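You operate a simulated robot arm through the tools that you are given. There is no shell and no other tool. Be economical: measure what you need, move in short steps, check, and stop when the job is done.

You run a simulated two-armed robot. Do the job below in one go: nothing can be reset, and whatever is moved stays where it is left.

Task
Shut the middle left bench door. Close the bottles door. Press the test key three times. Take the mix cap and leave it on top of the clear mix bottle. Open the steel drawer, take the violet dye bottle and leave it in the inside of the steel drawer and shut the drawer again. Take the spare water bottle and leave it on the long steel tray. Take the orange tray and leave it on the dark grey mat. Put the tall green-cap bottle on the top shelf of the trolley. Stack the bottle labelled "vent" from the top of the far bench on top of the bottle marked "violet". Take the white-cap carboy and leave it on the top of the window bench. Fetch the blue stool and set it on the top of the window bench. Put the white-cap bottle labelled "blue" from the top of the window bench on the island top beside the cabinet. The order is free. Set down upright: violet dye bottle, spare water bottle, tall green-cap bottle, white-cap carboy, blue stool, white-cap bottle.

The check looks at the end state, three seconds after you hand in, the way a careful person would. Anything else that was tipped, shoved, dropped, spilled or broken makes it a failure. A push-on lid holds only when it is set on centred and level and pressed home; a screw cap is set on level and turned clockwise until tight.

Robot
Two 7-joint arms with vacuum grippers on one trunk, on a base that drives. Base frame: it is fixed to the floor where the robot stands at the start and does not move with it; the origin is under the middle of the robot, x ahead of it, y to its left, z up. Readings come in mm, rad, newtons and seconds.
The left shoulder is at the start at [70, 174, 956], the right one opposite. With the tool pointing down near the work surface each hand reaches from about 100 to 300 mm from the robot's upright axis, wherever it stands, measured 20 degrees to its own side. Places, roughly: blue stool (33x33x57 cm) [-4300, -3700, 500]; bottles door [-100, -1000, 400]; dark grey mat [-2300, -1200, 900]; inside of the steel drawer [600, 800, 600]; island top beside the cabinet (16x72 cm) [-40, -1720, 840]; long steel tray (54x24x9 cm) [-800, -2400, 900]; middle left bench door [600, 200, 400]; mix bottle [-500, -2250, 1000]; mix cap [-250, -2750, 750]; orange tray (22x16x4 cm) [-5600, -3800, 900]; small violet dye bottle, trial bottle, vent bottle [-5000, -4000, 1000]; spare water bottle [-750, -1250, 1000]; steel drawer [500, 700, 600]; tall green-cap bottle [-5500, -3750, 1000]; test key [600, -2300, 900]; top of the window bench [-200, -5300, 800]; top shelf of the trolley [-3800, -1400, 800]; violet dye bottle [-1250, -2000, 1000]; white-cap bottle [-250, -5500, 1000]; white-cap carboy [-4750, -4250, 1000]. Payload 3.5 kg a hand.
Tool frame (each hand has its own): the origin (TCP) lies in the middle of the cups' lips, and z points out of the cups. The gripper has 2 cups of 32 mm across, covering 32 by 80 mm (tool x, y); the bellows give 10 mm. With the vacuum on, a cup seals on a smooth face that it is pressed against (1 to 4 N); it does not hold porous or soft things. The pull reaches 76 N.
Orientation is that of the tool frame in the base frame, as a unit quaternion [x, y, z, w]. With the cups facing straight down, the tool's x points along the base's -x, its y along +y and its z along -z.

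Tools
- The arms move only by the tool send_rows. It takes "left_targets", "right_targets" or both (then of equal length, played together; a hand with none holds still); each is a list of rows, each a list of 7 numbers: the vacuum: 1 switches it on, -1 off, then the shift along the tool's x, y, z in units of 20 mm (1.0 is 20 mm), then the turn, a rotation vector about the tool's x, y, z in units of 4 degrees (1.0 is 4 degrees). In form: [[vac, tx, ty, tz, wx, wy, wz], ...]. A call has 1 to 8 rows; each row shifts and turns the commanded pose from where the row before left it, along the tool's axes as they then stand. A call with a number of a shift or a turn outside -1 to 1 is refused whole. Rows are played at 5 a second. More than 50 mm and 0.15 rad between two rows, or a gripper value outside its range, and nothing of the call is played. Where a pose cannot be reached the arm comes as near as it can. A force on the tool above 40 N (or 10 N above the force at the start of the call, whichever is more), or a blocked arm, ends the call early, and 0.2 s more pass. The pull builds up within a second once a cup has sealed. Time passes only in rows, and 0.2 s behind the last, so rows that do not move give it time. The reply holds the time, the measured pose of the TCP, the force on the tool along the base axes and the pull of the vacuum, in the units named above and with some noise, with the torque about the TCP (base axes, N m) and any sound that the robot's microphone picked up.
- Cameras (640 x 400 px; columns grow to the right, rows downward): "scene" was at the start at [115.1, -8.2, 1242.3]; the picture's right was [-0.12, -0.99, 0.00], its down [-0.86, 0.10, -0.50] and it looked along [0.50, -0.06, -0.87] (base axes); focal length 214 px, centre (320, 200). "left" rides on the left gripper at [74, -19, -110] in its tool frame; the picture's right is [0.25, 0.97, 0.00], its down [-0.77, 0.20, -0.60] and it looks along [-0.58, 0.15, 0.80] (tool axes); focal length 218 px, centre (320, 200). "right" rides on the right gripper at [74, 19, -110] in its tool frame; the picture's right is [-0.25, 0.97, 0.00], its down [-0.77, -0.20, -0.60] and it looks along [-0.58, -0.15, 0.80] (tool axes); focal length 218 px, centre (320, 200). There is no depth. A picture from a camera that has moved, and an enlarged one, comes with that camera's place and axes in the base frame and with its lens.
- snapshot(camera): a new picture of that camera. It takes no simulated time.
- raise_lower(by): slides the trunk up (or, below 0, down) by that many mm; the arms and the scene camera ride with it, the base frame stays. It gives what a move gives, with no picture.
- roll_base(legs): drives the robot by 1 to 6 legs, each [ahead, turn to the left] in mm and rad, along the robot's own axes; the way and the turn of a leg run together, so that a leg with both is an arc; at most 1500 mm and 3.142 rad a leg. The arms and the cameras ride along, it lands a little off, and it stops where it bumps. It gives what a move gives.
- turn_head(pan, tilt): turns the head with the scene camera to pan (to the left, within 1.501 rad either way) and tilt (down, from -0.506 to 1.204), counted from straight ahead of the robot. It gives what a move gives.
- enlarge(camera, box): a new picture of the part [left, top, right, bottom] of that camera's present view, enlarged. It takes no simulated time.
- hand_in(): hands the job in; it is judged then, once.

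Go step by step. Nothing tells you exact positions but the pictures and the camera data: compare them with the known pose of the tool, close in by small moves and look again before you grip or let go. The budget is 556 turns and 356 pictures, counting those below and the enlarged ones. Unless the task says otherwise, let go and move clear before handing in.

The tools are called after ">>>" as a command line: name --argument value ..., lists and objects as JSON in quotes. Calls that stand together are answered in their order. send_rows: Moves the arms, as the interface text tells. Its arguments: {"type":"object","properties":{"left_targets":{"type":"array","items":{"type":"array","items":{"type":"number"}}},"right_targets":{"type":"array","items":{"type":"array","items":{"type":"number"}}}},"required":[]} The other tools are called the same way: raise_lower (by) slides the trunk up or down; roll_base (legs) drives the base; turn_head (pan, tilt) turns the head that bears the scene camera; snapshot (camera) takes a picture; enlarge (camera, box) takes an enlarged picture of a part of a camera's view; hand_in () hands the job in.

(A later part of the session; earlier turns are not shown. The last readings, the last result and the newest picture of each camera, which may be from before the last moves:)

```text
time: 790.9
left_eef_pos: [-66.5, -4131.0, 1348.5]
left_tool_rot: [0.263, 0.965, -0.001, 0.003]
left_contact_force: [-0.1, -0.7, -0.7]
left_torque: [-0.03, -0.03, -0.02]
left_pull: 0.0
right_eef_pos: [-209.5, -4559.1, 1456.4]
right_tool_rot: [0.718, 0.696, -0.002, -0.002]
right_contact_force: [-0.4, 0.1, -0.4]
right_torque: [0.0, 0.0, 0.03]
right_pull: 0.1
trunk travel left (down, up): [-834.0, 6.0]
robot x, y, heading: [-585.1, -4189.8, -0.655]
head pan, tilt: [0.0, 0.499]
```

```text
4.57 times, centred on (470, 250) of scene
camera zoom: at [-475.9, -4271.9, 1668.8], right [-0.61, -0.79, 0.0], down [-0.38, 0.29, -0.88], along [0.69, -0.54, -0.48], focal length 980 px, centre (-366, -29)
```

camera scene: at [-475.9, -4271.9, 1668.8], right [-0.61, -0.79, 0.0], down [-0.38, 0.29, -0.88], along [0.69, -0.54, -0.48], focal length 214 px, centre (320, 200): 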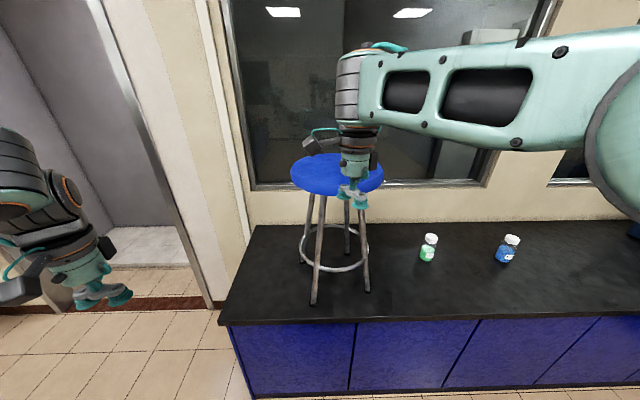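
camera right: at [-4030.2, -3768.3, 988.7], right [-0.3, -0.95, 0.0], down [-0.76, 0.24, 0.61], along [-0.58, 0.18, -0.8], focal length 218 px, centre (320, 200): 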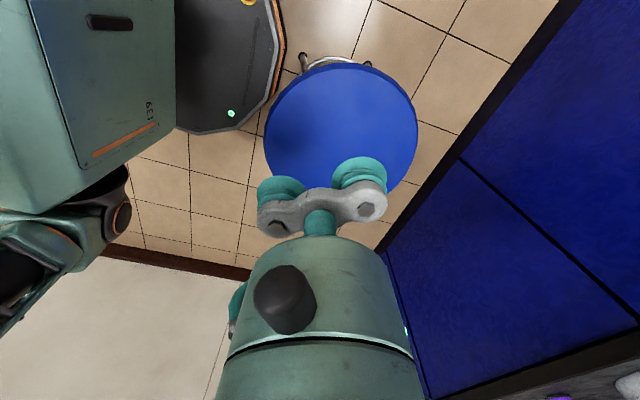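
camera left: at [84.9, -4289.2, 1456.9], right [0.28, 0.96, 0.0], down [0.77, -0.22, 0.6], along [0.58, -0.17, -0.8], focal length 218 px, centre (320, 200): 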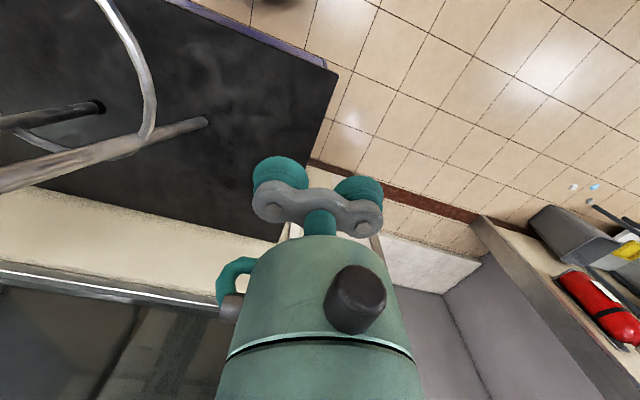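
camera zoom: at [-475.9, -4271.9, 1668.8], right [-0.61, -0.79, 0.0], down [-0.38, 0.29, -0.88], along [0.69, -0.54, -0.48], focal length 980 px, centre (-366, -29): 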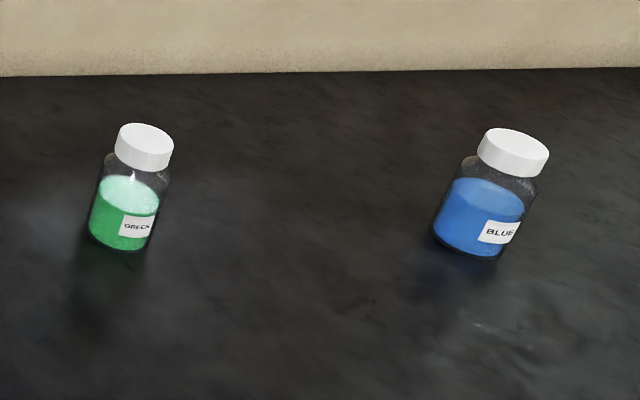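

It reads BLUE. I reposition to reach it with the right arm.

>>> roll_base --legs '[[0, -1.355], [800, 0], [0, 1.61]]'

>>> raise_lower --by -220

>>> roll_base --legs '[[130, 0]]'

>>> turn_head --pan -0.3 --tilt 0.7

>>> snapshot --camera "scene"

>>> snapshot --camera "right"

```text
time: 802.4
left_eef_pos: [-441.0, -4733.3, 1348.8]
left_tool_rot: [0.143, 0.99, -0.001, 0.002]
left_contact_force: [-0.2, 0.5, -0.6]
left_torque: [0.01, 0.0, -0.03]
left_pull: 0.0
right_eef_pos: [-473.2, -5181.5, 1456.1]
right_tool_rot: [0.628, 0.779, -0.001, -0.001]
right_contact_force: [-0.1, 0.1, -0.3]
right_torque: [0.0, 0.02, 0.02]
right_pull: 0.1
trunk travel left (down, up): [-834.0, 6.0]
robot x, y, heading: [-928.6, -4912.5, -0.41]
head pan, tilt: [0.0, 0.499]
```

```text
time: 804.7
left_eef_pos: [-440.8, -4733.3, 1128.8]
left_tool_rot: [0.143, 0.99, -0.001, 0.003]
left_contact_force: [0.0, -0.1, 0.0]
left_torque: [-0.02, 0.03, -0.02]
left_pull: 0.0
right_eef_pos: [-474.2, -5182.6, 1235.9]
right_tool_rot: [0.628, 0.778, -0.001, -0.001]
right_contact_force: [0.5, 0.2, -1.0]
right_torque: [0.01, 0.01, -0.01]
right_pull: 0.0
trunk travel left (down, up): [-614.0, 226.0]
robot x, y, heading: [-929.9, -4909.8, -0.408]
head pan, tilt: [0.0, 0.499]
```

```text
time: 806.0
left_eef_pos: [-322.6, -4784.6, 1129.0]
left_tool_rot: [0.143, 0.99, 0.0, 0.003]
left_contact_force: [-0.4, -0.2, 0.1]
left_torque: [0.02, 0.01, 0.04]
left_pull: 0.0
right_eef_pos: [-356.0, -5233.8, 1236.3]
right_tool_rot: [0.628, 0.779, -0.001, -0.001]
right_contact_force: [-1.0, 0.8, -0.3]
right_torque: [0.01, 0.01, -0.01]
right_pull: 0.2
trunk travel left (down, up): [-614.0, 226.0]
robot x, y, heading: [-810.3, -4964.0, -0.408]
head pan, tilt: [0.0, 0.499]
```

```text
time: 806.8
left_eef_pos: [-320.0, -4784.8, 1128.5]
left_tool_rot: [0.143, 0.99, 0.0, 0.003]
left_contact_force: [0.0, 0.2, -1.0]
left_torque: [-0.01, 0.02, 0.04]
left_pull: 0.0
right_eef_pos: [-355.8, -5233.8, 1236.3]
right_tool_rot: [0.628, 0.778, -0.001, -0.002]
right_contact_force: [0.1, -0.2, 0.7]
right_torque: [0.0, -0.01, 0.02]
right_pull: 0.0
trunk travel left (down, up): [-614.0, 226.0]
robot x, y, heading: [-810.0, -4965.3, -0.412]
head pan, tilt: [-0.3, 0.7]
```

```text
131 pictures are left
camera scene: at [-702.0, -5039.0, 1431.1], right [-0.65, -0.76, 0.0], down [-0.49, 0.42, -0.77], along [0.58, -0.5, -0.64], focal length 214 px, centre (320, 200)
```

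scene: 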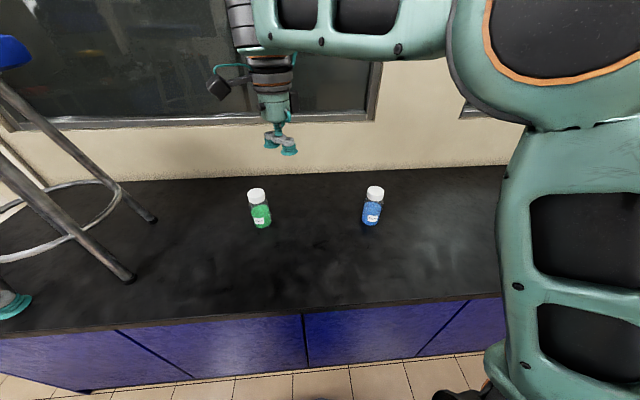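

```text
130 pictures are left
camera right: at [-351.9, -5158.1, 1345.9], right [1.0, -0.04, 0.0], down [-0.03, -0.8, 0.61], along [-0.03, -0.6, -0.8], focal length 218 px, centre (320, 200)
```

right: 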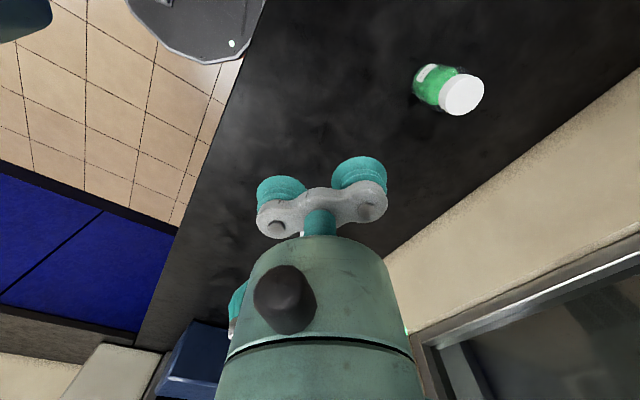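

>>> roll_base --legs '[[35, 0]]'

>>> send_rows --right_targets '[[-1, -1, -0.565, 0, 0, 0, 0], [-1, -1, -0.565, 0, 0, 0, 0], [-1, -1, -0.565, 0, 0, 0, 0], [-1, -1, -0.565, 0, 0, 0, 0], [-1, -1, -0.565, 0, 0, 0, 0], [-1, -1, -0.565, 0, 0, 0, 0], [-1, -1, -0.565, 0, 0, 0, 0], [-1, -1, -0.565, 0, 0, 0, 0]]'

>>> send_rows --right_targets '[[-1, -1, -0.565, 0.5, 0, 0, 0], [-1, -1, -0.565, 0.5, 0, 0, 0], [-1, -1, -0.565, 1, 0, 0, 0], [-1, -1, -0.565, 1, 0, 0, 0], [-1, -0.7, -0.565, 1, 0, 0, 0], [-1, 0, 0, 1, 0, 0, 0], [-1, 0, 0, 1, 0, 0, 0], [-1, 0, 0, 0, 0, 0, 0]]'

>>> snapshot --camera "right"

>>> enlarge --camera "scene" --box '[300, 100, 460, 260]'

```text
time: 807.7
left_eef_pos: [-294.0, -4796.4, 1130.4]
left_tool_rot: [0.142, 0.99, 0.0, 0.004]
left_contact_force: [1.1, 0.3, -0.3]
left_torque: [0.01, -0.04, 0.02]
left_pull: 0.1
right_eef_pos: [-327.2, -5245.9, 1238.1]
right_tool_rot: [0.627, 0.779, 0.0, 0.001]
right_contact_force: [-1.6, -0.1, -0.6]
right_torque: [0.0, -0.01, 0.02]
right_pull: 0.1
trunk travel left (down, up): [-614.0, 226.0]
robot x, y, heading: [-779.5, -4978.4, -0.415]
head pan, tilt: [-0.3, 0.7]
```

```text
time: 809.5
left_eef_pos: [-289.8, -4797.9, 1130.3]
left_tool_rot: [0.142, 0.99, 0.001, 0.003]
left_contact_force: [-0.7, 0.0, 0.2]
left_torque: [0.02, -0.03, 0.0]
left_pull: 0.1
right_eef_pos: [-378.1, -5424.6, 1235.8]
right_tool_rot: [0.627, 0.779, -0.002, -0.002]
right_contact_force: [-0.2, 0.9, 0.0]
right_torque: [0.02, -0.01, -0.01]
right_pull: 0.0
trunk travel left (down, up): [-614.0, 226.0]
robot x, y, heading: [-778.3, -4976.1, -0.413]
head pan, tilt: [-0.3, 0.7]
```

```text
time: 811.3
left_eef_pos: [-289.9, -4797.8, 1129.9]
left_tool_rot: [0.142, 0.99, 0.0, 0.002]
left_contact_force: [-0.1, -0.8, 0.1]
left_torque: [-0.01, -0.02, 0.0]
left_pull: 0.1
right_eef_pos: [-414.7, -5526.9, 1117.2]
right_tool_rot: [0.627, 0.779, -0.001, -0.001]
right_contact_force: [0.1, -0.5, -0.4]
right_torque: [-0.03, -0.01, 0.01]
right_pull: 0.0
trunk travel left (down, up): [-614.0, 226.0]
robot x, y, heading: [-779.5, -4976.0, -0.411]
head pan, tilt: [-0.3, 0.7]
```

```text
129 pictures are left
camera right: at [-410.7, -5450.8, 1226.6], right [1.0, -0.04, 0.0], down [-0.03, -0.8, 0.61], along [-0.03, -0.6, -0.8], focal length 218 px, centre (320, 200)
```

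right: 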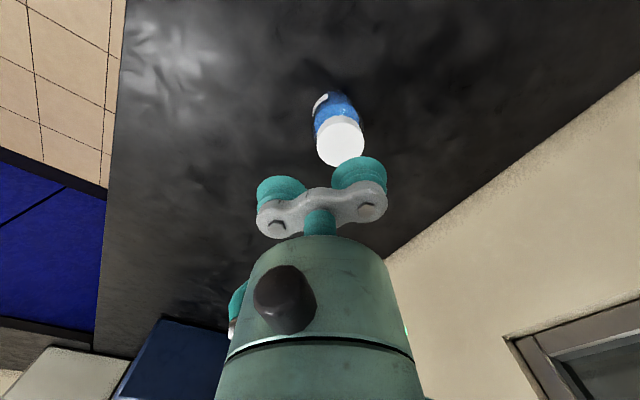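

```text
2.50 times, centred on (380, 180) of scene
camera zoom: at [-670.8, -5052.7, 1431.1], right [-0.65, -0.76, 0.0], down [-0.49, 0.42, -0.77], along [0.58, -0.5, -0.64], focal length 536 px, centre (170, 250)
```

zoom: 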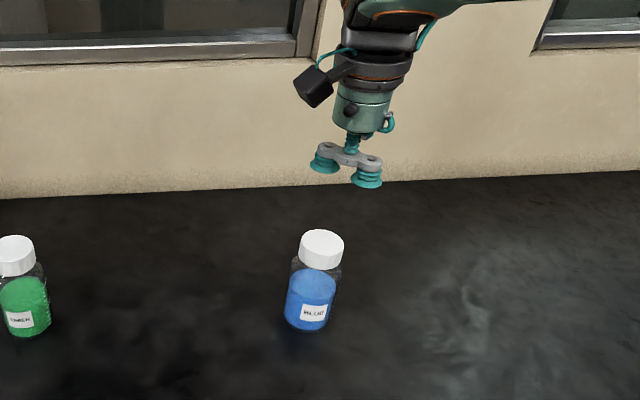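

Lid at [-390,-5553,~982]; correct 31 mm further and descend.

>>> send_rows --right_targets '[[-1, -0.76, -0.14, 1, 0, 0, 0], [-1, -0.76, -0.14, 1, 0, 0, 0], [-1, 0, 0, 1, 0, 0, 0], [-1, 0, 0, 1, 0, 0, 0], [-1, 0, 0, 0, 0, 0, 0]]'

>>> enlarge --camera "right" --box '[240, 80, 420, 240]'

```text
time: 812.5
left_eef_pos: [-291.3, -4797.3, 1129.2]
left_tool_rot: [0.143, 0.99, 0.0, 0.002]
left_contact_force: [-0.6, -0.7, -0.2]
left_torque: [0.01, 0.0, -0.02]
left_pull: 0.1
right_eef_pos: [-412.2, -5556.9, 1036.2]
right_tool_rot: [0.627, 0.779, -0.002, -0.001]
right_contact_force: [0.5, 0.8, -0.5]
right_torque: [0.01, -0.02, 0.0]
right_pull: 0.0
trunk travel left (down, up): [-614.0, 226.0]
robot x, y, heading: [-778.1, -4976.5, -0.412]
head pan, tilt: [-0.3, 0.7]
```

```text
2.50 times, centred on (330, 160) of right
camera zoom: at [-409.9, -5481.7, 1147.0], right [1.0, -0.04, 0.0], down [-0.03, -0.8, 0.61], along [-0.03, -0.6, -0.8], focal length 546 px, centre (295, 300)
```

zoom: 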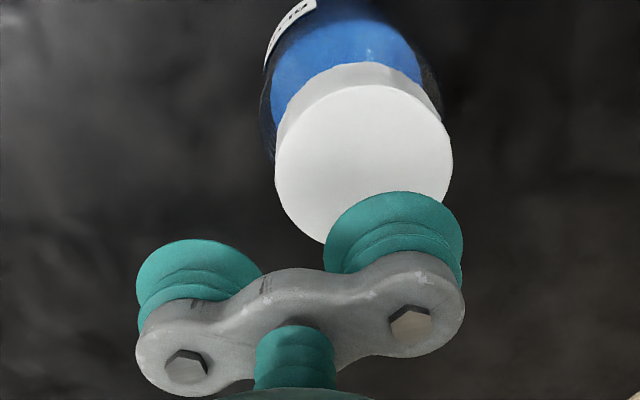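

>>> send_rows --right_targets '[[1, 0, 0, 1, 0, 0, 0], [1, 0, 0, 1, 0, 0, 0], [1, 0, 0, 0.3, 0, 0, 0], [1, 0, 0, 0.3, 0, 0, 0], [1, 0, 0, 0.3, 0, 0, 0], [1, 0, 0, 0, 0, 0, 0]]'

```text
time: 813.9
left_eef_pos: [-293.2, -4795.4, 1130.9]
left_tool_rot: [0.143, 0.99, -0.001, 0.005]
left_contact_force: [0.2, 0.3, -1.1]
left_torque: [0.0, 0.01, 0.01]
left_pull: 0.0
right_eef_pos: [-414.7, -5555.9, 982.2]
right_tool_rot: [0.627, 0.779, -0.002, 0.002]
right_contact_force: [0.6, -7.7, 30.0]
right_torque: [0.16, -1.2, -0.11]
right_pull: 37.7
trunk travel left (down, up): [-614.0, 226.0]
robot x, y, heading: [-776.8, -4977.8, -0.411]
head pan, tilt: [-0.3, 0.7]
```

Sealed. Lift, back off and draw the bottle in.

>>> send_rows --right_targets '[[1, 0, 0, -0.5, 0, 0, 0], [1, 0, 0, -1, 0, 0, 0], [1, 0, 0, -1, 0, 0, 0], [1, 0, 0, -1, 0, 0, 0], [1, 0, 0, -1, 0, 0, 0], [1, 0, 0, -1, 0, 0, 0], [1, 0, 0, -1, 0, 0, 0], [1, 0, 0, -1, 0, 0, 0]]'

>>> roll_base --legs '[[-220, 0]]'

>>> send_rows --right_targets '[[1, 1, 0, 0, 0, 0, 0], [1, 1, 0, 0, 0, 0, 0], [1, 1, 0, 0, 0, 0, 0], [1, 1, 0, 0, 0, 0, 0], [1, 1, 0, 0, 0, 0, 0], [1, 1, 0, 0, 0, 0, 0], [1, 1, 0, 0, 0, 0, 0], [1, 1, 0, 0, 0, 0, 0]]'

>>> roll_base --legs '[[0, 1.28], [1500, 0], [1500, 0], [1000, 0]]'

```text
time: 815.7
left_eef_pos: [-290.2, -4798.4, 1128.4]
left_tool_rot: [0.143, 0.99, -0.001, 0.002]
left_contact_force: [0.4, -0.2, 0.5]
left_torque: [0.0, 0.03, 0.02]
left_pull: 0.0
right_eef_pos: [-412.6, -5557.8, 1128.6]
right_tool_rot: [0.627, 0.779, -0.002, -0.001]
right_contact_force: [0.7, 0.0, -4.2]
right_torque: [0.16, -0.8, 0.02]
right_pull: 37.8
trunk travel left (down, up): [-614.0, 226.0]
robot x, y, heading: [-778.6, -4976.4, -0.411]
head pan, tilt: [-0.3, 0.7]
```

```text
time: 817.4
left_eef_pos: [-490.2, -4711.2, 1128.6]
left_tool_rot: [0.143, 0.99, -0.001, 0.003]
left_contact_force: [0.6, -0.9, 0.4]
left_torque: [0.03, 0.0, -0.01]
left_pull: 0.1
right_eef_pos: [-613.2, -5472.1, 1127.7]
right_tool_rot: [0.629, 0.777, -0.001, -0.001]
right_contact_force: [0.1, 0.3, -4.4]
right_torque: [0.17, -0.79, 0.02]
right_pull: 38.1
trunk travel left (down, up): [-614.0, 226.0]
robot x, y, heading: [-983.1, -4891.5, -0.415]
head pan, tilt: [-0.3, 0.7]
```

```text
time: 819.2
left_eef_pos: [-489.9, -4710.2, 1129.5]
left_tool_rot: [0.143, 0.99, 0.0, 0.003]
left_contact_force: [-0.2, -1.2, 0.4]
left_torque: [0.0, 0.02, 0.0]
left_pull: 0.0
right_eef_pos: [-648.8, -5313.8, 1128.7]
right_tool_rot: [0.629, 0.778, -0.001, -0.001]
right_contact_force: [-0.5, 0.1, -3.3]
right_torque: [0.11, -0.78, 0.04]
right_pull: 37.6
trunk travel left (down, up): [-614.0, 226.0]
robot x, y, heading: [-979.4, -4891.2, -0.412]
head pan, tilt: [-0.3, 0.7]
```

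```text
time: 841.6
left_eef_pos: [1554.1, -1288.8, 1128.9]
left_tool_rot: [-0.48, 0.877, 0.002, 0.002]
left_contact_force: [0.2, 0.2, 0.0]
left_torque: [-0.03, 0.0, -0.01]
left_pull: 0.1
right_eef_pos: [2092.0, -1605.7, 1128.5]
right_tool_rot: [0.033, 0.999, -0.002, 0.0]
right_contact_force: [0.4, 0.6, -3.3]
right_torque: [0.77, -0.06, 0.05]
right_pull: 38.4
trunk travel left (down, up): [-614.0, 226.0]
robot x, y, heading: [1591.0, -1808.9, 0.878]
head pan, tilt: [-0.3, 0.7]
```

Continue round to the island's front, to the strip beside the cabinet.

>>> roll_base --legs '[[0, 1.6], [1150, 0], [0, 1.571]]'

>>> turn_head --pan 0.0 --tilt 0.6

>>> snapshot --camera "scene"

```text
time: 853.4
left_eef_pos: [347.6, -1483.5, 1133.3]
left_tool_rot: [0.995, 0.095, -0.007, 0.0]
left_contact_force: [8.8, 12.7, 2.1]
left_torque: [-1.62, 1.03, 0.23]
left_pull: 0.1
right_eef_pos: [201.3, -883.9, 1129.4]
right_tool_rot: [0.908, -0.418, 0.001, 0.0]
right_contact_force: [-0.2, -0.5, -4.5]
right_torque: [-0.49, 0.59, 0.01]
right_pull: 38.3
trunk travel left (down, up): [-614.0, 226.0]
robot x, y, heading: [697.4, -1101.7, -3.063]
head pan, tilt: [-0.3, 0.7]
stopped in leg 3: the force on the tool passed its limit at 81 N (the readings are from after the stop); the commanded pose is now the measured one
```

```text
time: 854.2
left_eef_pos: [347.5, -1483.3, 1131.3]
left_tool_rot: [0.995, 0.096, -0.008, 0.0]
left_contact_force: [9.7, 14.9, 0.3]
left_torque: [-1.82, 1.25, 0.32]
left_pull: 0.0
right_eef_pos: [201.5, -882.6, 1128.8]
right_tool_rot: [0.909, -0.418, -0.001, 0.0]
right_contact_force: [0.7, 0.2, -3.5]
right_torque: [-0.47, 0.59, 0.0]
right_pull: 37.7
trunk travel left (down, up): [-614.0, 226.0]
robot x, y, heading: [690.5, -1103.1, -3.062]
head pan, tilt: [0.0, 0.6]
```

```text
126 pictures are left
camera scene: at [556.5, -1109.1, 1439.9], right [-0.08, 1.0, 0.0], down [0.56, 0.04, -0.83], along [-0.82, -0.07, -0.56], focal length 214 px, centre (320, 200)
```

scene: 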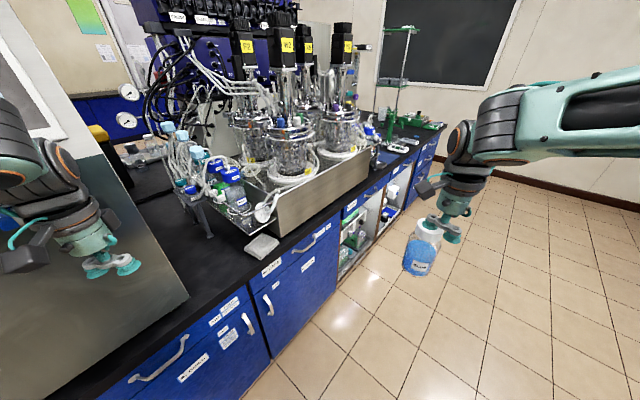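

The left hand brushed the steel cabinet's front; I turn back slightly and tuck the left arm.

>>> roll_base --legs '[[0, -0.15]]'

>>> send_rows --left_targets '[[-1, 1, 0.3, 0, 0, 0, 0], [-1, 1, 0.3, 0, 0, 0, 0], [-1, 1, 0.3, 0, 0, 0, 0], [-1, 1, 0.3, 0, 0, 0, 0], [-1, 1, 0.3, 0, 0, 0, 0], [-1, 0, 0, 0, 0, 0, 0]]'

>>> enlarge --camera "scene" --box '[90, 110, 290, 290]'

```text
time: 855.2
left_eef_pos: [291.5, -1430.6, 1130.6]
left_tool_rot: [1.0, 0.022, -0.005, -0.003]
left_contact_force: [-0.3, 0.3, 0.4]
left_torque: [0.0, 0.01, -0.02]
left_pull: 0.1
right_eef_pos: [236.0, -815.0, 1127.1]
right_tool_rot: [0.875, -0.485, 0.001, -0.002]
right_contact_force: [0.6, 0.1, -4.6]
right_torque: [-0.43, 0.62, 0.0]
right_pull: 38.3
trunk travel left (down, up): [-614.0, 226.0]
robot x, y, heading: [693.1, -1104.0, 3.069]
head pan, tilt: [0.0, 0.6]
```

```text
time: 856.6
left_eef_pos: [358.4, -1402.7, 1094.5]
left_tool_rot: [1.0, 0.021, -0.007, 0.0]
left_contact_force: [-0.1, 0.4, 0.5]
left_torque: [0.03, 0.02, 0.0]
left_pull: 0.1
left hand out of reach, approached as far as the arm can: row 1, 2, 3, 4, 5
right_eef_pos: [238.7, -810.6, 1127.3]
right_tool_rot: [0.875, -0.484, 0.0, 0.001]
right_contact_force: [0.1, -0.2, -3.7]
right_torque: [-0.4, 0.65, 0.02]
right_pull: 37.4
trunk travel left (down, up): [-614.0, 226.0]
robot x, y, heading: [695.4, -1099.4, 3.073]
head pan, tilt: [0.0, 0.6]
```

```text
2.22 times, centred on (190, 200) of scene
camera zoom: at [557.1, -1086.6, 1440.1], right [0.07, 1.0, 0.0], down [0.56, -0.04, -0.83], along [-0.82, 0.05, -0.56], focal length 477 px, centre (609, 200)
```

zoom: 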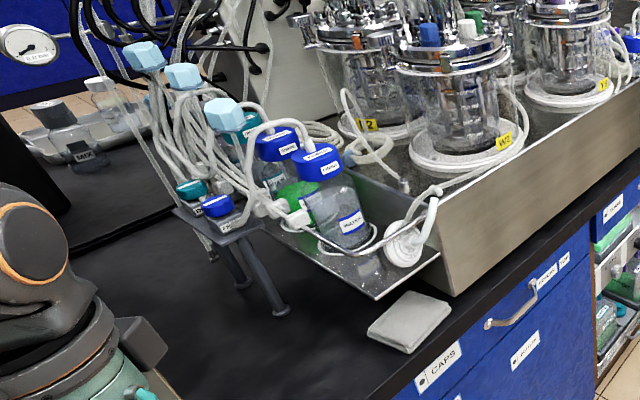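

The strip between the cabinet side (u≈1122) and the valve stand is free; I choose [115,-1550] for the bottle. Turn to face the island and look.

>>> roll_base --legs '[[0, 0.976]]'

>>> snapshot --camera "scene"

```text
time: 859.5
left_eef_pos: [758.5, -1553.6, 1092.8]
left_tool_rot: [0.872, 0.489, -0.006, 0.001]
left_contact_force: [0.1, 0.0, -0.6]
left_torque: [0.03, 0.03, 0.02]
left_pull: 0.1
right_eef_pos: [200.9, -1321.3, 1128.9]
right_tool_rot: [1.0, -0.015, 0.0, -0.002]
right_contact_force: [-0.2, -0.2, -3.7]
right_torque: [-0.73, 0.01, 0.01]
right_pull: 38.3
trunk travel left (down, up): [-614.0, 226.0]
robot x, y, heading: [691.7, -1104.0, -2.227]
head pan, tilt: [0.0, 0.6]
```

```text
124 pictures are left
camera scene: at [607.0, -1211.8, 1439.7], right [-0.79, 0.61, 0.0], down [0.35, 0.45, -0.82], along [-0.51, -0.65, -0.57], focal length 214 px, centre (320, 200)
```

scene: 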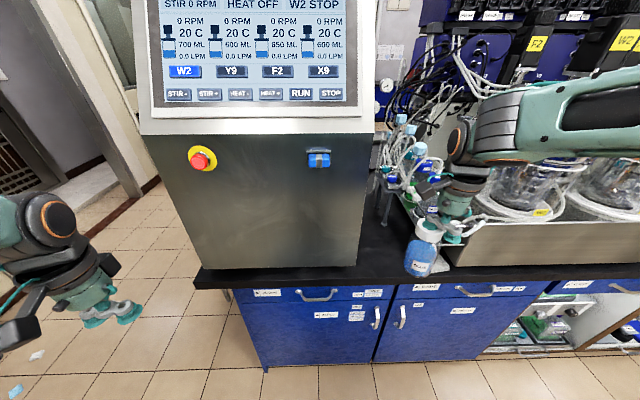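

The cabinet's right side is at u≈1103–1122. I yaw the tool so the camera stays clear of the cabinet, then drive 150 mm closer.

>>> send_rows --right_targets '[[1, 0, 0, 0, 0, 0, -1], [1, 0, 0, 0, 0, 0, -1], [1, 0, 0, 0, 0, 0, -1], [1, 0, 0, 0, 0, 0, -1], [1, 0, 0, 0, 0, 0, -1], [1, 0, 0, 0, 0, 0, -1], [1, 0, 0, 0, 0, 0, -1], [1, 0, 0, 0, 0, 0, -1]]'

>>> send_rows --right_targets '[[1, 0, 0, 0, 0, 0, -1], [1, 0, 0, 0, 0, 0, -1], [1, 0, 0, 0, 0, 0, -1], [1, 0, 0, 0, 0, 0, -1], [1, 0, 0, 0, 0, 0, -1], [1, 0, 0, 0, 0, 0, -0.4], [1, 0, 0, 0, 0, 0, 0]]'

>>> roll_base --legs '[[140, 0]]'

>>> turn_head --pan -0.3 --tilt 0.8

>>> snapshot --camera "scene"

>>> snapshot --camera "right"

```text
time: 861.4
left_eef_pos: [759.6, -1553.3, 1092.2]
left_tool_rot: [0.872, 0.489, -0.006, 0.001]
left_contact_force: [0.3, -1.6, -0.2]
left_torque: [-0.04, 0.02, -0.01]
left_pull: 0.0
right_eef_pos: [201.3, -1322.0, 1129.0]
right_tool_rot: [0.965, 0.262, 0.0, -0.002]
right_contact_force: [0.8, -0.2, -4.3]
right_torque: [-0.66, -0.4, 0.03]
right_pull: 37.6
trunk travel left (down, up): [-614.0, 226.0]
robot x, y, heading: [694.5, -1102.3, -2.223]
head pan, tilt: [0.0, 0.6]
```

```text
time: 863.0
left_eef_pos: [760.0, -1553.5, 1092.2]
left_tool_rot: [0.872, 0.49, -0.006, 0.001]
left_contact_force: [0.0, 0.2, 0.0]
left_torque: [0.0, 0.0, -0.02]
left_pull: 0.1
right_eef_pos: [200.9, -1321.3, 1128.2]
right_tool_rot: [0.899, 0.438, 0.001, -0.002]
right_contact_force: [0.7, -0.5, -3.6]
right_torque: [-0.48, -0.61, 0.0]
right_pull: 37.4
trunk travel left (down, up): [-614.0, 226.0]
robot x, y, heading: [693.6, -1102.0, -2.234]
head pan, tilt: [0.0, 0.6]
```

```text
time: 864.3
left_eef_pos: [672.3, -1662.9, 1092.6]
left_tool_rot: [0.872, 0.489, -0.006, 0.001]
left_contact_force: [-0.1, 0.4, 0.7]
left_torque: [0.0, -0.02, 0.04]
left_pull: 0.0
right_eef_pos: [115.8, -1431.2, 1128.8]
right_tool_rot: [0.9, 0.437, 0.0, -0.001]
right_contact_force: [0.7, 0.8, -4.4]
right_torque: [-0.48, -0.6, 0.0]
right_pull: 37.7
trunk travel left (down, up): [-614.0, 226.0]
robot x, y, heading: [610.3, -1215.9, -2.228]
head pan, tilt: [0.0, 0.6]
```

```text
time: 865.1
left_eef_pos: [672.3, -1666.7, 1092.5]
left_tool_rot: [0.872, 0.489, -0.006, 0.001]
left_contact_force: [0.1, -0.3, 0.0]
left_torque: [-0.02, 0.02, 0.01]
left_pull: 0.2
right_eef_pos: [114.1, -1433.1, 1127.7]
right_tool_rot: [0.9, 0.436, 0.002, -0.002]
right_contact_force: [-0.3, 0.3, -3.7]
right_torque: [-0.46, -0.6, -0.01]
right_pull: 37.9
trunk travel left (down, up): [-614.0, 226.0]
robot x, y, heading: [605.3, -1213.7, -2.228]
head pan, tilt: [-0.3, 0.799]
```

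```text
123 pictures are left
camera scene: at [509.0, -1299.3, 1422.8], right [-0.57, 0.82, 0.0], down [0.59, 0.41, -0.7], along [-0.57, -0.4, -0.72], focal length 214 px, centre (320, 200)
```

scene: 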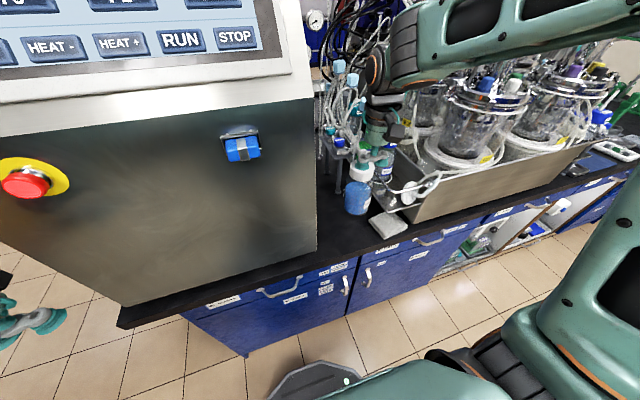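

```text
122 pictures are left
camera right: at [174.5, -1386.9, 1238.6], right [0.6, -0.8, 0.0], down [-0.64, -0.48, 0.6], along [-0.48, -0.36, -0.8], focal length 218 px, centre (320, 200)
```

right: 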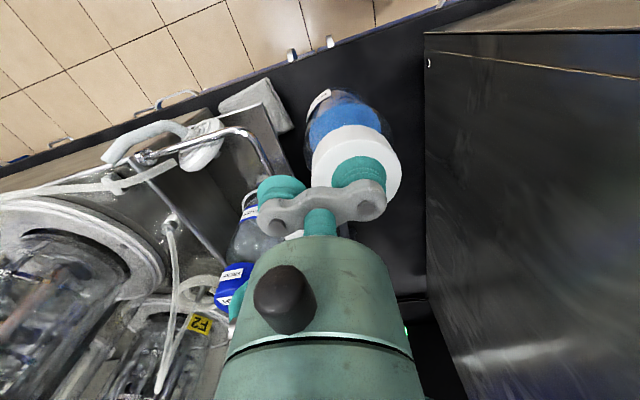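

Clear of the rig's bottles. Shift left 38 mm and forward 91 mm, then check.

>>> send_rows --right_targets '[[1, 0, 0.95, 0, 0, 0, 0], [1, 0, 0.95, 0, 0, 0, 0], [1, -0.91, 0, 0, 0, 0, 0], [1, -0.91, 0, 0, 0, 0, 0], [1, -0.91, 0, 0, 0, 0, 0], [1, -0.91, 0, 0, 0, 0, 0], [1, -0.91, 0, 0, 0, 0, 0], [1, 0, 0, 0, 0, 0, 0]]'

>>> snapshot --camera "right"

>>> enlarge --camera "scene" --box '[290, 60, 450, 260]'

```text
time: 866.9
left_eef_pos: [673.0, -1664.0, 1092.8]
left_tool_rot: [0.873, 0.489, -0.006, 0.001]
left_contact_force: [-0.3, -0.3, 0.0]
left_torque: [-0.01, 0.01, 0.01]
left_pull: 0.1
right_eef_pos: [86.9, -1528.3, 1127.2]
right_tool_rot: [0.9, 0.437, 0.001, -0.001]
right_contact_force: [0.2, 0.6, -3.7]
right_torque: [-0.5, -0.61, 0.02]
right_pull: 37.6
trunk travel left (down, up): [-614.0, 226.0]
robot x, y, heading: [605.8, -1212.6, -2.228]
head pan, tilt: [-0.3, 0.799]
```

```text
121 pictures are left
camera right: at [147.7, -1482.2, 1237.8], right [0.6, -0.8, 0.0], down [-0.63, -0.48, 0.6], along [-0.48, -0.36, -0.8], focal length 218 px, centre (320, 200)
```

right: 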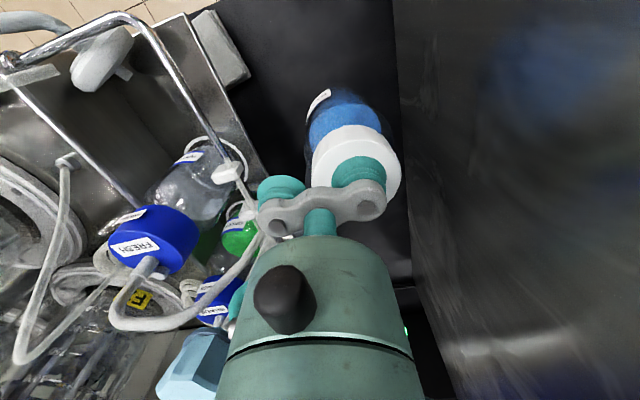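

```text
2.00 times, centred on (370, 160) of scene
camera zoom: at [509.3, -1298.6, 1422.9], right [-0.57, 0.82, 0.0], down [0.59, 0.41, -0.7], along [-0.57, -0.4, -0.72], focal length 429 px, centre (220, 280)
```

zoom: 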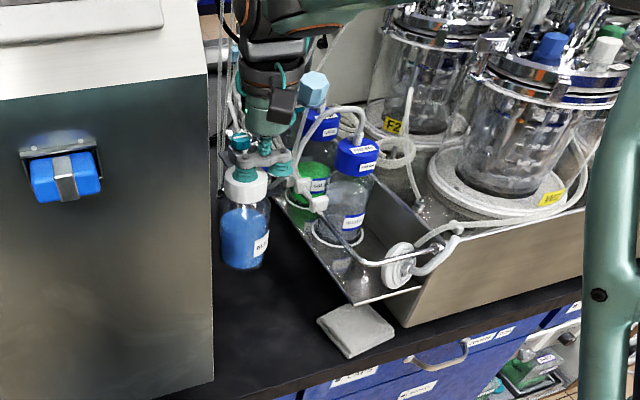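

No conflicts around the descent path. Lowering the bottle.

>>> send_rows --right_targets '[[1, 0, 0, 1, 0, 0, 0], [1, 0, 0, 1, 0, 0, 0], [1, 0, 0, 1, 0, 0, 0], [1, 0, 0, 1, 0, 0, 0], [1, 0, 0, 1, 0, 0, 0], [1, 0, 0, 1, 0, 0, 0], [1, 0, 0, 0, 0, 0, 0]]'

>>> send_rows --right_targets '[[1, 0, 0, 0.4, 0, 0, 0], [1, 0, 0, 0.3, 0, 0, 0], [1, 0, 0, 0.3, 0, 0, 0], [1, 0, 0, 0, 0, 0, 0]]'

>>> enlarge --camera "scene" --box '[290, 100, 450, 280]'

```text
time: 868.5
left_eef_pos: [673.8, -1664.6, 1092.0]
left_tool_rot: [0.872, 0.489, -0.006, 0.0]
left_contact_force: [0.5, 0.0, 0.1]
left_torque: [-0.01, 0.03, 0.03]
left_pull: 0.2
right_eef_pos: [87.7, -1526.1, 1008.1]
right_tool_rot: [0.9, 0.436, 0.002, -0.002]
right_contact_force: [-0.5, -0.9, -4.2]
right_torque: [-0.5, -0.6, 0.04]
right_pull: 37.9
trunk travel left (down, up): [-614.0, 226.0]
robot x, y, heading: [606.8, -1215.1, -2.23]
head pan, tilt: [-0.3, 0.799]
```

```text
time: 869.5
left_eef_pos: [674.1, -1663.7, 1093.3]
left_tool_rot: [0.872, 0.49, -0.007, 0.0]
left_contact_force: [1.2, 0.2, -0.2]
left_torque: [-0.02, -0.02, 0.0]
left_pull: 0.0
right_eef_pos: [88.0, -1526.6, 991.5]
right_tool_rot: [0.9, 0.436, -0.003, -0.001]
right_contact_force: [-7.0, -2.3, 27.0]
right_torque: [-0.83, -0.94, -0.07]
right_pull: 38.3
trunk travel left (down, up): [-614.0, 226.0]
robot x, y, heading: [607.8, -1213.1, -2.228]
head pan, tilt: [-0.3, 0.799]
```

```text
2.22 times, centred on (370, 190) of scene
camera zoom: at [510.9, -1297.6, 1423.5], right [-0.57, 0.82, 0.0], down [0.59, 0.41, -0.7], along [-0.57, -0.4, -0.72], focal length 477 px, centre (209, 222)
```

zoom: 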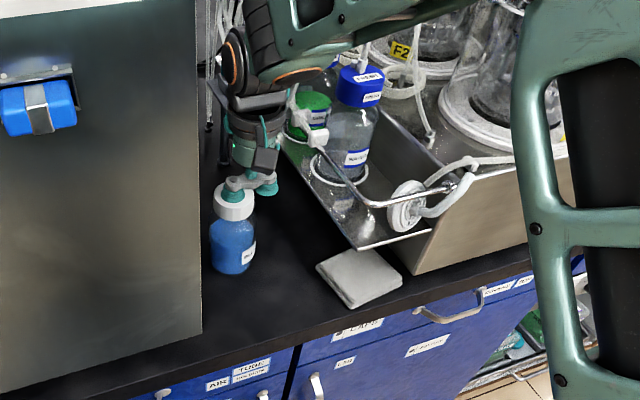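

Touchdown. Release and lift straight up.

>>> send_rows --right_targets '[[-1, 0, 0, -0.3, 0, 0, 0], [-1, 0, 0, 0, 0, 0, 0], [-1, 0, 0, 0, 0, 0, 0], [-1, 0, 0, 0, 0, 0, 0], [-1, 0, 0, -0.3, 0, 0, 0], [-1, 0, 0, -1, 0, 0, 0], [-1, 0, 0, -1, 0, 0, 0], [-1, 0, 0, -1, 0, 0, 0]]'

>>> send_rows --right_targets '[[-1, 0, 0, -1, 0, 0, 0], [-1, 0, 0, -1, 0, 0, 0], [-1, 0, 0, -1, 0, 0, 0], [-1, 0, 0, -1, 0, 0, 0], [-1, 1, 0, -0.5, 0, 0, 0], [-1, 1, 0, 0, 0, 0, 0], [-1, 1, 0, 0, 0, 0, 0], [-1, 1, 0, 0, 0, 0, 0]]'

>>> enlarge --camera "scene" --box '[290, 100, 450, 280]'

```text
time: 871.3
left_eef_pos: [674.9, -1664.5, 1092.0]
left_tool_rot: [0.872, 0.49, -0.007, 0.001]
left_contact_force: [-0.4, -0.9, 0.5]
left_torque: [0.01, 0.0, 0.0]
left_pull: 0.1
right_eef_pos: [87.6, -1526.7, 1060.6]
right_tool_rot: [0.9, 0.436, 0.001, -0.003]
right_contact_force: [-0.5, -0.2, -0.8]
right_torque: [0.04, 0.01, -0.03]
right_pull: 0.1
trunk travel left (down, up): [-614.0, 226.0]
robot x, y, heading: [607.8, -1215.2, -2.233]
head pan, tilt: [-0.3, 0.799]
```

```text
time: 873.1
left_eef_pos: [673.4, -1663.1, 1093.3]
left_tool_rot: [0.872, 0.489, -0.007, 0.001]
left_contact_force: [-0.4, 0.6, 0.9]
left_torque: [0.0, 0.04, 0.01]
left_pull: 0.0
right_eef_pos: [139.1, -1462.4, 1151.0]
right_tool_rot: [0.9, 0.436, 0.0, -0.001]
right_contact_force: [-0.1, 0.3, 0.1]
right_torque: [-0.02, 0.04, 0.03]
right_pull: 0.1
trunk travel left (down, up): [-614.0, 226.0]
robot x, y, heading: [608.3, -1213.2, -2.231]
head pan, tilt: [-0.3, 0.799]
```

```text
2.22 times, centred on (370, 190) of scene
camera zoom: at [510.1, -1297.8, 1423.0], right [-0.57, 0.82, 0.0], down [0.59, 0.41, -0.7], along [-0.57, -0.4, -0.72], focal length 477 px, centre (209, 222)
```

zoom: 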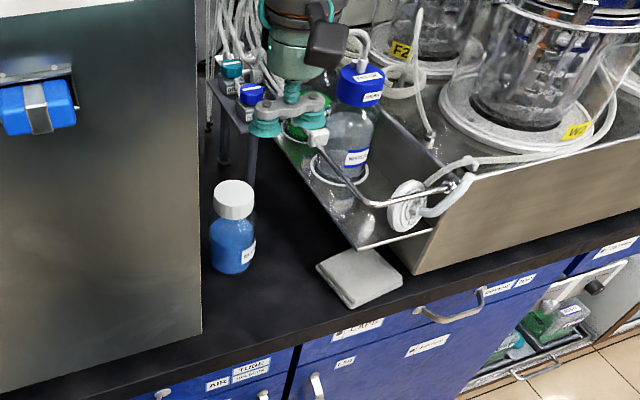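

The BLUE bottle stands beside the cabinet. Last task: the carboy. I drive back round the island to the far bench.

>>> roll_base --legs '[[-260, 0], [0, 1.571], [1160, 0], [0, -1.571], [1500, 0], [1500, 0]]'

>>> roll_base --legs '[[1500, 0]]'

```text
time: 883.8
left_eef_pos: [2103.3, -1622.5, 1091.9]
left_tool_rot: [0.267, 0.964, -0.004, 0.004]
left_contact_force: [-0.3, 0.3, 0.7]
left_torque: [-0.01, 0.0, -0.01]
left_pull: 0.1
right_eef_pos: [1906.1, -2156.1, 1150.9]
right_tool_rot: [0.321, 0.947, 0.0, -0.006]
right_contact_force: [-3.7, 2.7, 0.1]
right_torque: [-0.2, -0.29, 0.06]
right_pull: 0.0
trunk travel left (down, up): [-614.0, 226.0]
robot x, y, heading: [1655.9, -1692.2, -0.65]
head pan, tilt: [-0.3, 0.799]
stopped in leg 3: the force on the tool passed its limit at 77 N (the readings are from after the stop); the commanded pose is now the measured one
```

```text
time: 884.7
left_eef_pos: [2106.7, -1624.6, 1094.4]
left_tool_rot: [0.268, 0.963, -0.004, 0.005]
left_contact_force: [0.2, -0.3, 0.1]
left_torque: [0.0, -0.02, 0.0]
left_pull: 0.1
right_eef_pos: [1904.9, -2157.3, 1150.5]
right_tool_rot: [0.321, 0.947, 0.001, -0.008]
right_contact_force: [-13.9, 11.4, 4.3]
right_torque: [-1.08, -1.53, 0.29]
right_pull: 0.0
trunk travel left (down, up): [-614.0, 226.0]
robot x, y, heading: [1657.4, -1696.4, -0.661]
head pan, tilt: [-0.3, 0.799]
stopped in leg 1: the robot was blocked; the commanded pose is now the measured one
```

The right hand met something ahead (near the end wall). I back off and look.

>>> roll_base --legs '[[-200, 0]]'

>>> turn_head --pan -0.1 --tilt 0.4

>>> snapshot --camera "scene"

```text
time: 886.3
left_eef_pos: [1950.7, -1505.5, 1092.8]
left_tool_rot: [0.269, 0.963, -0.005, 0.004]
left_contact_force: [0.3, -0.6, -0.5]
left_torque: [-0.01, -0.04, 0.01]
left_pull: 0.1
right_eef_pos: [1748.8, -2037.8, 1149.6]
right_tool_rot: [0.322, 0.947, 0.001, -0.011]
right_contact_force: [0.5, 0.6, 0.1]
right_torque: [0.01, 0.0, -0.02]
right_pull: 0.1
trunk travel left (down, up): [-614.0, 226.0]
robot x, y, heading: [1495.9, -1575.4, -0.653]
head pan, tilt: [-0.3, 0.799]
```

```text
time: 887.2
left_eef_pos: [1950.1, -1504.5, 1092.4]
left_tool_rot: [0.269, 0.963, -0.004, 0.004]
left_contact_force: [0.1, -0.7, -0.1]
left_torque: [-0.01, -0.01, -0.01]
left_pull: 0.1
right_eef_pos: [1749.8, -2036.9, 1147.3]
right_tool_rot: [0.321, 0.947, 0.002, -0.011]
right_contact_force: [-0.1, -0.7, 0.8]
right_torque: [0.0, -0.02, 0.01]
right_pull: 0.0
trunk travel left (down, up): [-614.0, 226.0]
robot x, y, heading: [1499.6, -1571.5, -0.657]
head pan, tilt: [-0.099, 0.4]
```

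```text
117 pictures are left
camera scene: at [1604.9, -1667.7, 1457.8], right [-0.69, -0.73, 0.0], down [-0.28, 0.27, -0.92], along [0.67, -0.63, -0.39], focal length 214 px, centre (320, 200)
```

scene: 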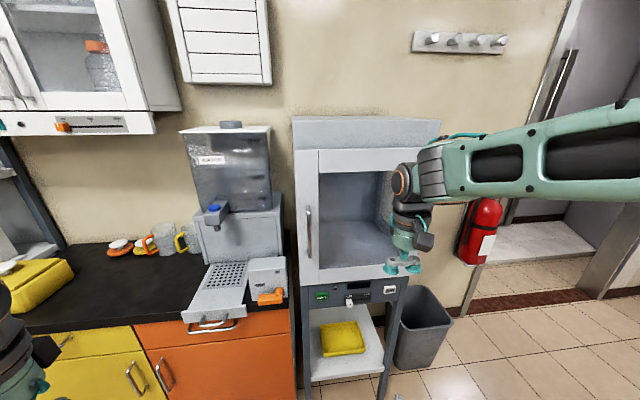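

It only met the closed warming cabinet's window. I advance a little, turn right here, and continue step by step.

>>> roll_base --legs '[[120, 0], [0, -1.577], [1500, 0], [1500, 0], [1450, 0]]'

```text
time: 913.1
left_eef_pos: [-1105.0, -5593.9, 1091.7]
left_tool_rot: [0.874, 0.485, -0.006, 0.0]
left_contact_force: [0.8, 0.6, -0.5]
left_torque: [-0.03, 0.0, 0.01]
left_pull: 0.1
right_eef_pos: [-1633.0, -5385.7, 1147.5]
right_tool_rot: [0.9, 0.437, 0.009, -0.006]
right_contact_force: [0.0, 0.0, 0.6]
right_torque: [-0.01, 0.02, 0.02]
right_pull: 0.0
trunk travel left (down, up): [-614.0, 226.0]
robot x, y, heading: [-1163.8, -5140.2, -2.237]
head pan, tilt: [-0.099, 0.4]
```

>>> roll_base --legs '[[0, -1.385], [1500, 0], [1500, 0], [150, 0], [0, 1.388]]'

>>> turn_head --pan 0.0 --tilt 0.5

>>> snapshot --camera "scene"

```text
time: 935.5
left_eef_pos: [-3888.8, -4104.5, 1092.1]
left_tool_rot: [0.874, 0.485, -0.006, 0.0]
left_contact_force: [-0.5, 0.5, -0.3]
left_torque: [-0.02, -0.01, -0.01]
left_pull: 0.1
right_eef_pos: [-4417.3, -3894.8, 1149.1]
right_tool_rot: [0.9, 0.437, 0.009, -0.006]
right_contact_force: [0.3, 0.4, -0.1]
right_torque: [-0.03, 0.0, 0.01]
right_pull: 0.1
trunk travel left (down, up): [-614.0, 226.0]
robot x, y, heading: [-3951.5, -3649.5, -2.245]
head pan, tilt: [-0.099, 0.4]
```

```text
time: 936.1
left_eef_pos: [-3888.7, -4105.0, 1092.2]
left_tool_rot: [0.874, 0.486, -0.006, 0.0]
left_contact_force: [0.2, -0.4, -0.5]
left_torque: [-0.01, -0.01, 0.01]
left_pull: 0.2
right_eef_pos: [-4417.6, -3897.2, 1149.4]
right_tool_rot: [0.9, 0.435, 0.009, -0.006]
right_contact_force: [0.1, 0.1, 0.8]
right_torque: [0.02, -0.01, -0.02]
right_pull: 0.0
trunk travel left (down, up): [-614.0, 226.0]
robot x, y, heading: [-3950.0, -3650.5, -2.245]
head pan, tilt: [0.0, 0.499]
```

```text
116 pictures are left
camera scene: at [-4038.7, -3763.1, 1448.8], right [-0.78, 0.62, 0.0], down [0.3, 0.38, -0.88], along [-0.55, -0.69, -0.48], focal length 214 px, centre (320, 200)
```

scene: 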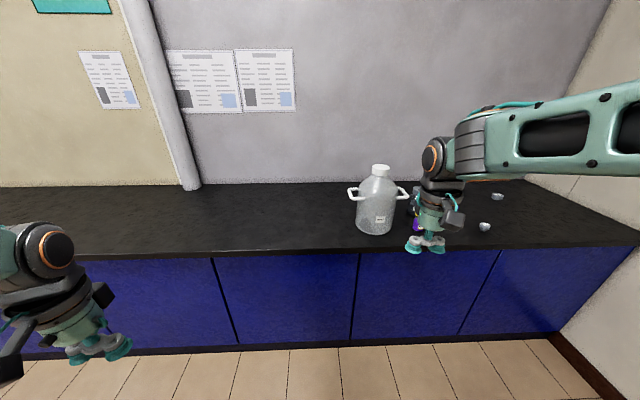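

The carboy's cap is near [-4750,-4245], top about z 1140. I raise the trunk and drive up with the right arm above it.

>>> raise_lower --by 170

>>> roll_base --legs '[[0, -0.245], [400, 0], [0, 0.25]]'

>>> turn_head --pan -0.2 --tilt 0.8

>>> snapshot --camera "scene"

>>> snapshot --camera "right"

```text
time: 938.1
left_eef_pos: [-3888.8, -4104.2, 1263.2]
left_tool_rot: [0.874, 0.485, -0.006, 0.0]
left_contact_force: [0.6, 0.2, 0.1]
left_torque: [-0.02, 0.04, 0.05]
left_pull: 0.0
right_eef_pos: [-4417.9, -3895.8, 1317.6]
right_tool_rot: [0.9, 0.436, 0.009, -0.006]
right_contact_force: [0.1, 0.3, -0.1]
right_torque: [-0.02, 0.01, -0.04]
right_pull: 0.0
trunk travel left (down, up): [-784.0, 56.0]
robot x, y, heading: [-3951.2, -3647.7, -2.241]
head pan, tilt: [0.0, 0.499]
```

```text
time: 942.3
left_eef_pos: [-4206.0, -4347.4, 1263.3]
left_tool_rot: [0.874, 0.487, -0.004, 0.001]
left_contact_force: [-0.9, 0.2, 0.4]
left_torque: [-0.03, 0.0, -0.02]
left_pull: 0.0
right_eef_pos: [-4736.3, -4140.4, 1317.7]
right_tool_rot: [0.9, 0.437, 0.009, -0.006]
right_contact_force: [0.2, -0.7, 0.6]
right_torque: [-0.03, -0.01, 0.02]
right_pull: 0.0
trunk travel left (down, up): [-784.0, 56.0]
robot x, y, heading: [-4265.1, -3899.5, -2.24]
head pan, tilt: [0.0, 0.499]
```

```text
time: 943.1
left_eef_pos: [-4205.0, -4347.8, 1262.6]
left_tool_rot: [0.874, 0.486, -0.006, 0.0]
left_contact_force: [0.4, -0.4, -0.1]
left_torque: [-0.02, 0.0, 0.01]
left_pull: 0.0
right_eef_pos: [-4734.8, -4139.4, 1318.3]
right_tool_rot: [0.9, 0.437, 0.008, -0.006]
right_contact_force: [0.2, -0.3, 0.1]
right_torque: [-0.03, 0.0, -0.01]
right_pull: 0.1
trunk travel left (down, up): [-784.0, 56.0]
robot x, y, heading: [-4265.1, -3897.2, -2.239]
head pan, tilt: [-0.201, 0.799]
```

```text
115 pictures are left
camera scene: at [-4360.6, -3987.4, 1593.0], right [-0.65, 0.76, 0.0], down [0.55, 0.46, -0.7], along [-0.53, -0.45, -0.72], focal length 214 px, centre (320, 200)
```

scene: 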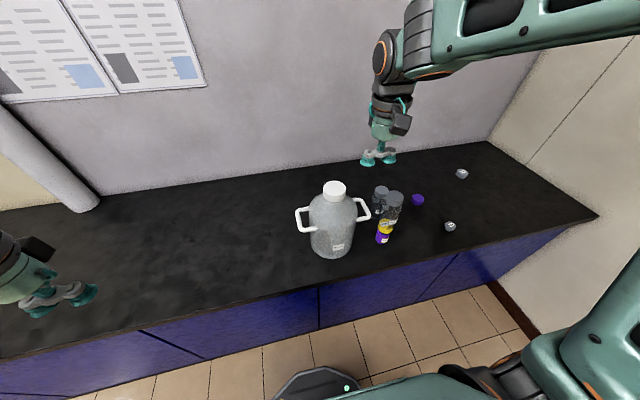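

```text
114 pictures are left
camera right: at [-4675.6, -4096.0, 1430.3], right [0.6, -0.8, -0.01], down [-0.64, -0.49, 0.59], along [-0.47, -0.35, -0.81], focal length 218 px, centre (320, 200)
```

right: 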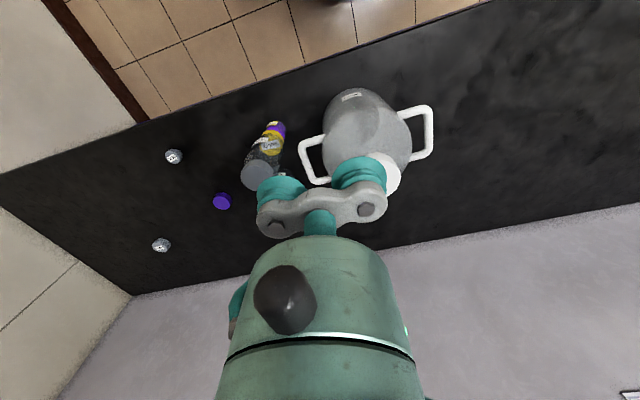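

>>> send_rows --right_targets '[[-1, -0.91, 0.68, 0, 0, -0.29, 0], [-1, -0.91, 0.68, 0, 0, 0, 0], [-1, -0.91, 0.68, 0, 0, 0, 0], [-1, -0.91, 0.68, 0.5, 0, 0, 0], [-1, -0.91, 0.68, 1, 0, 0, 0], [-1, -0.91, 0.68, 1, 0, 0, 0], [-1, 0, 0, 0, 0, 0, 0]]'

>>> enlarge --camera "right" --box '[200, 40, 440, 240]'

>>> enlarge --camera "scene" --box '[270, 110, 430, 270]'

```text
time: 944.7
left_eef_pos: [-4203.6, -4346.2, 1261.8]
left_tool_rot: [0.874, 0.486, -0.005, 0.001]
left_contact_force: [-0.6, 0.0, 0.7]
left_torque: [-0.01, 0.0, 0.02]
left_pull: 0.1
right_eef_pos: [-4736.4, -4276.1, 1268.0]
right_tool_rot: [0.9, 0.436, -0.002, -0.001]
right_contact_force: [0.1, 0.8, 0.6]
right_torque: [-0.03, 0.0, 0.0]
right_pull: 0.0
trunk travel left (down, up): [-784.0, 56.0]
robot x, y, heading: [-4268.7, -3893.2, -2.238]
head pan, tilt: [-0.201, 0.799]
```

```text
2.00 times, centred on (320, 140) of right
camera zoom: at [-4678.4, -4229.5, 1377.8], right [0.6, -0.8, 0.0], down [-0.63, -0.48, 0.61], along [-0.48, -0.36, -0.8], focal length 436 px, centre (320, 320)
```

zoom: 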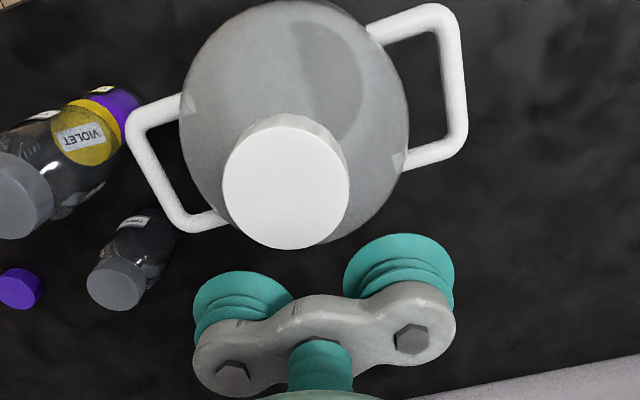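

```text
2.50 times, centred on (350, 190) of scene
camera zoom: at [-4361.1, -3986.4, 1592.9], right [-0.65, 0.76, 0.0], down [0.55, 0.46, -0.7], along [-0.53, -0.45, -0.72], focal length 536 px, centre (245, 225)
```

zoom: 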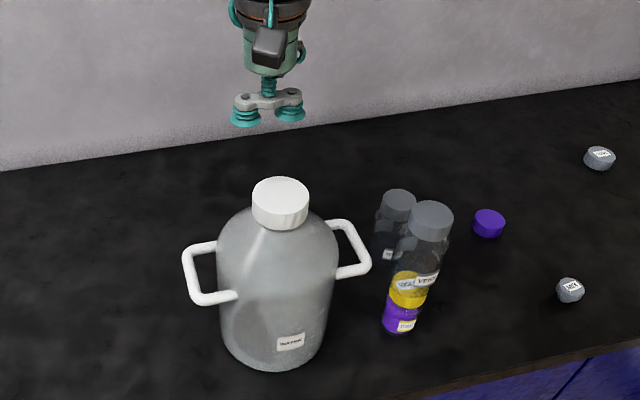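

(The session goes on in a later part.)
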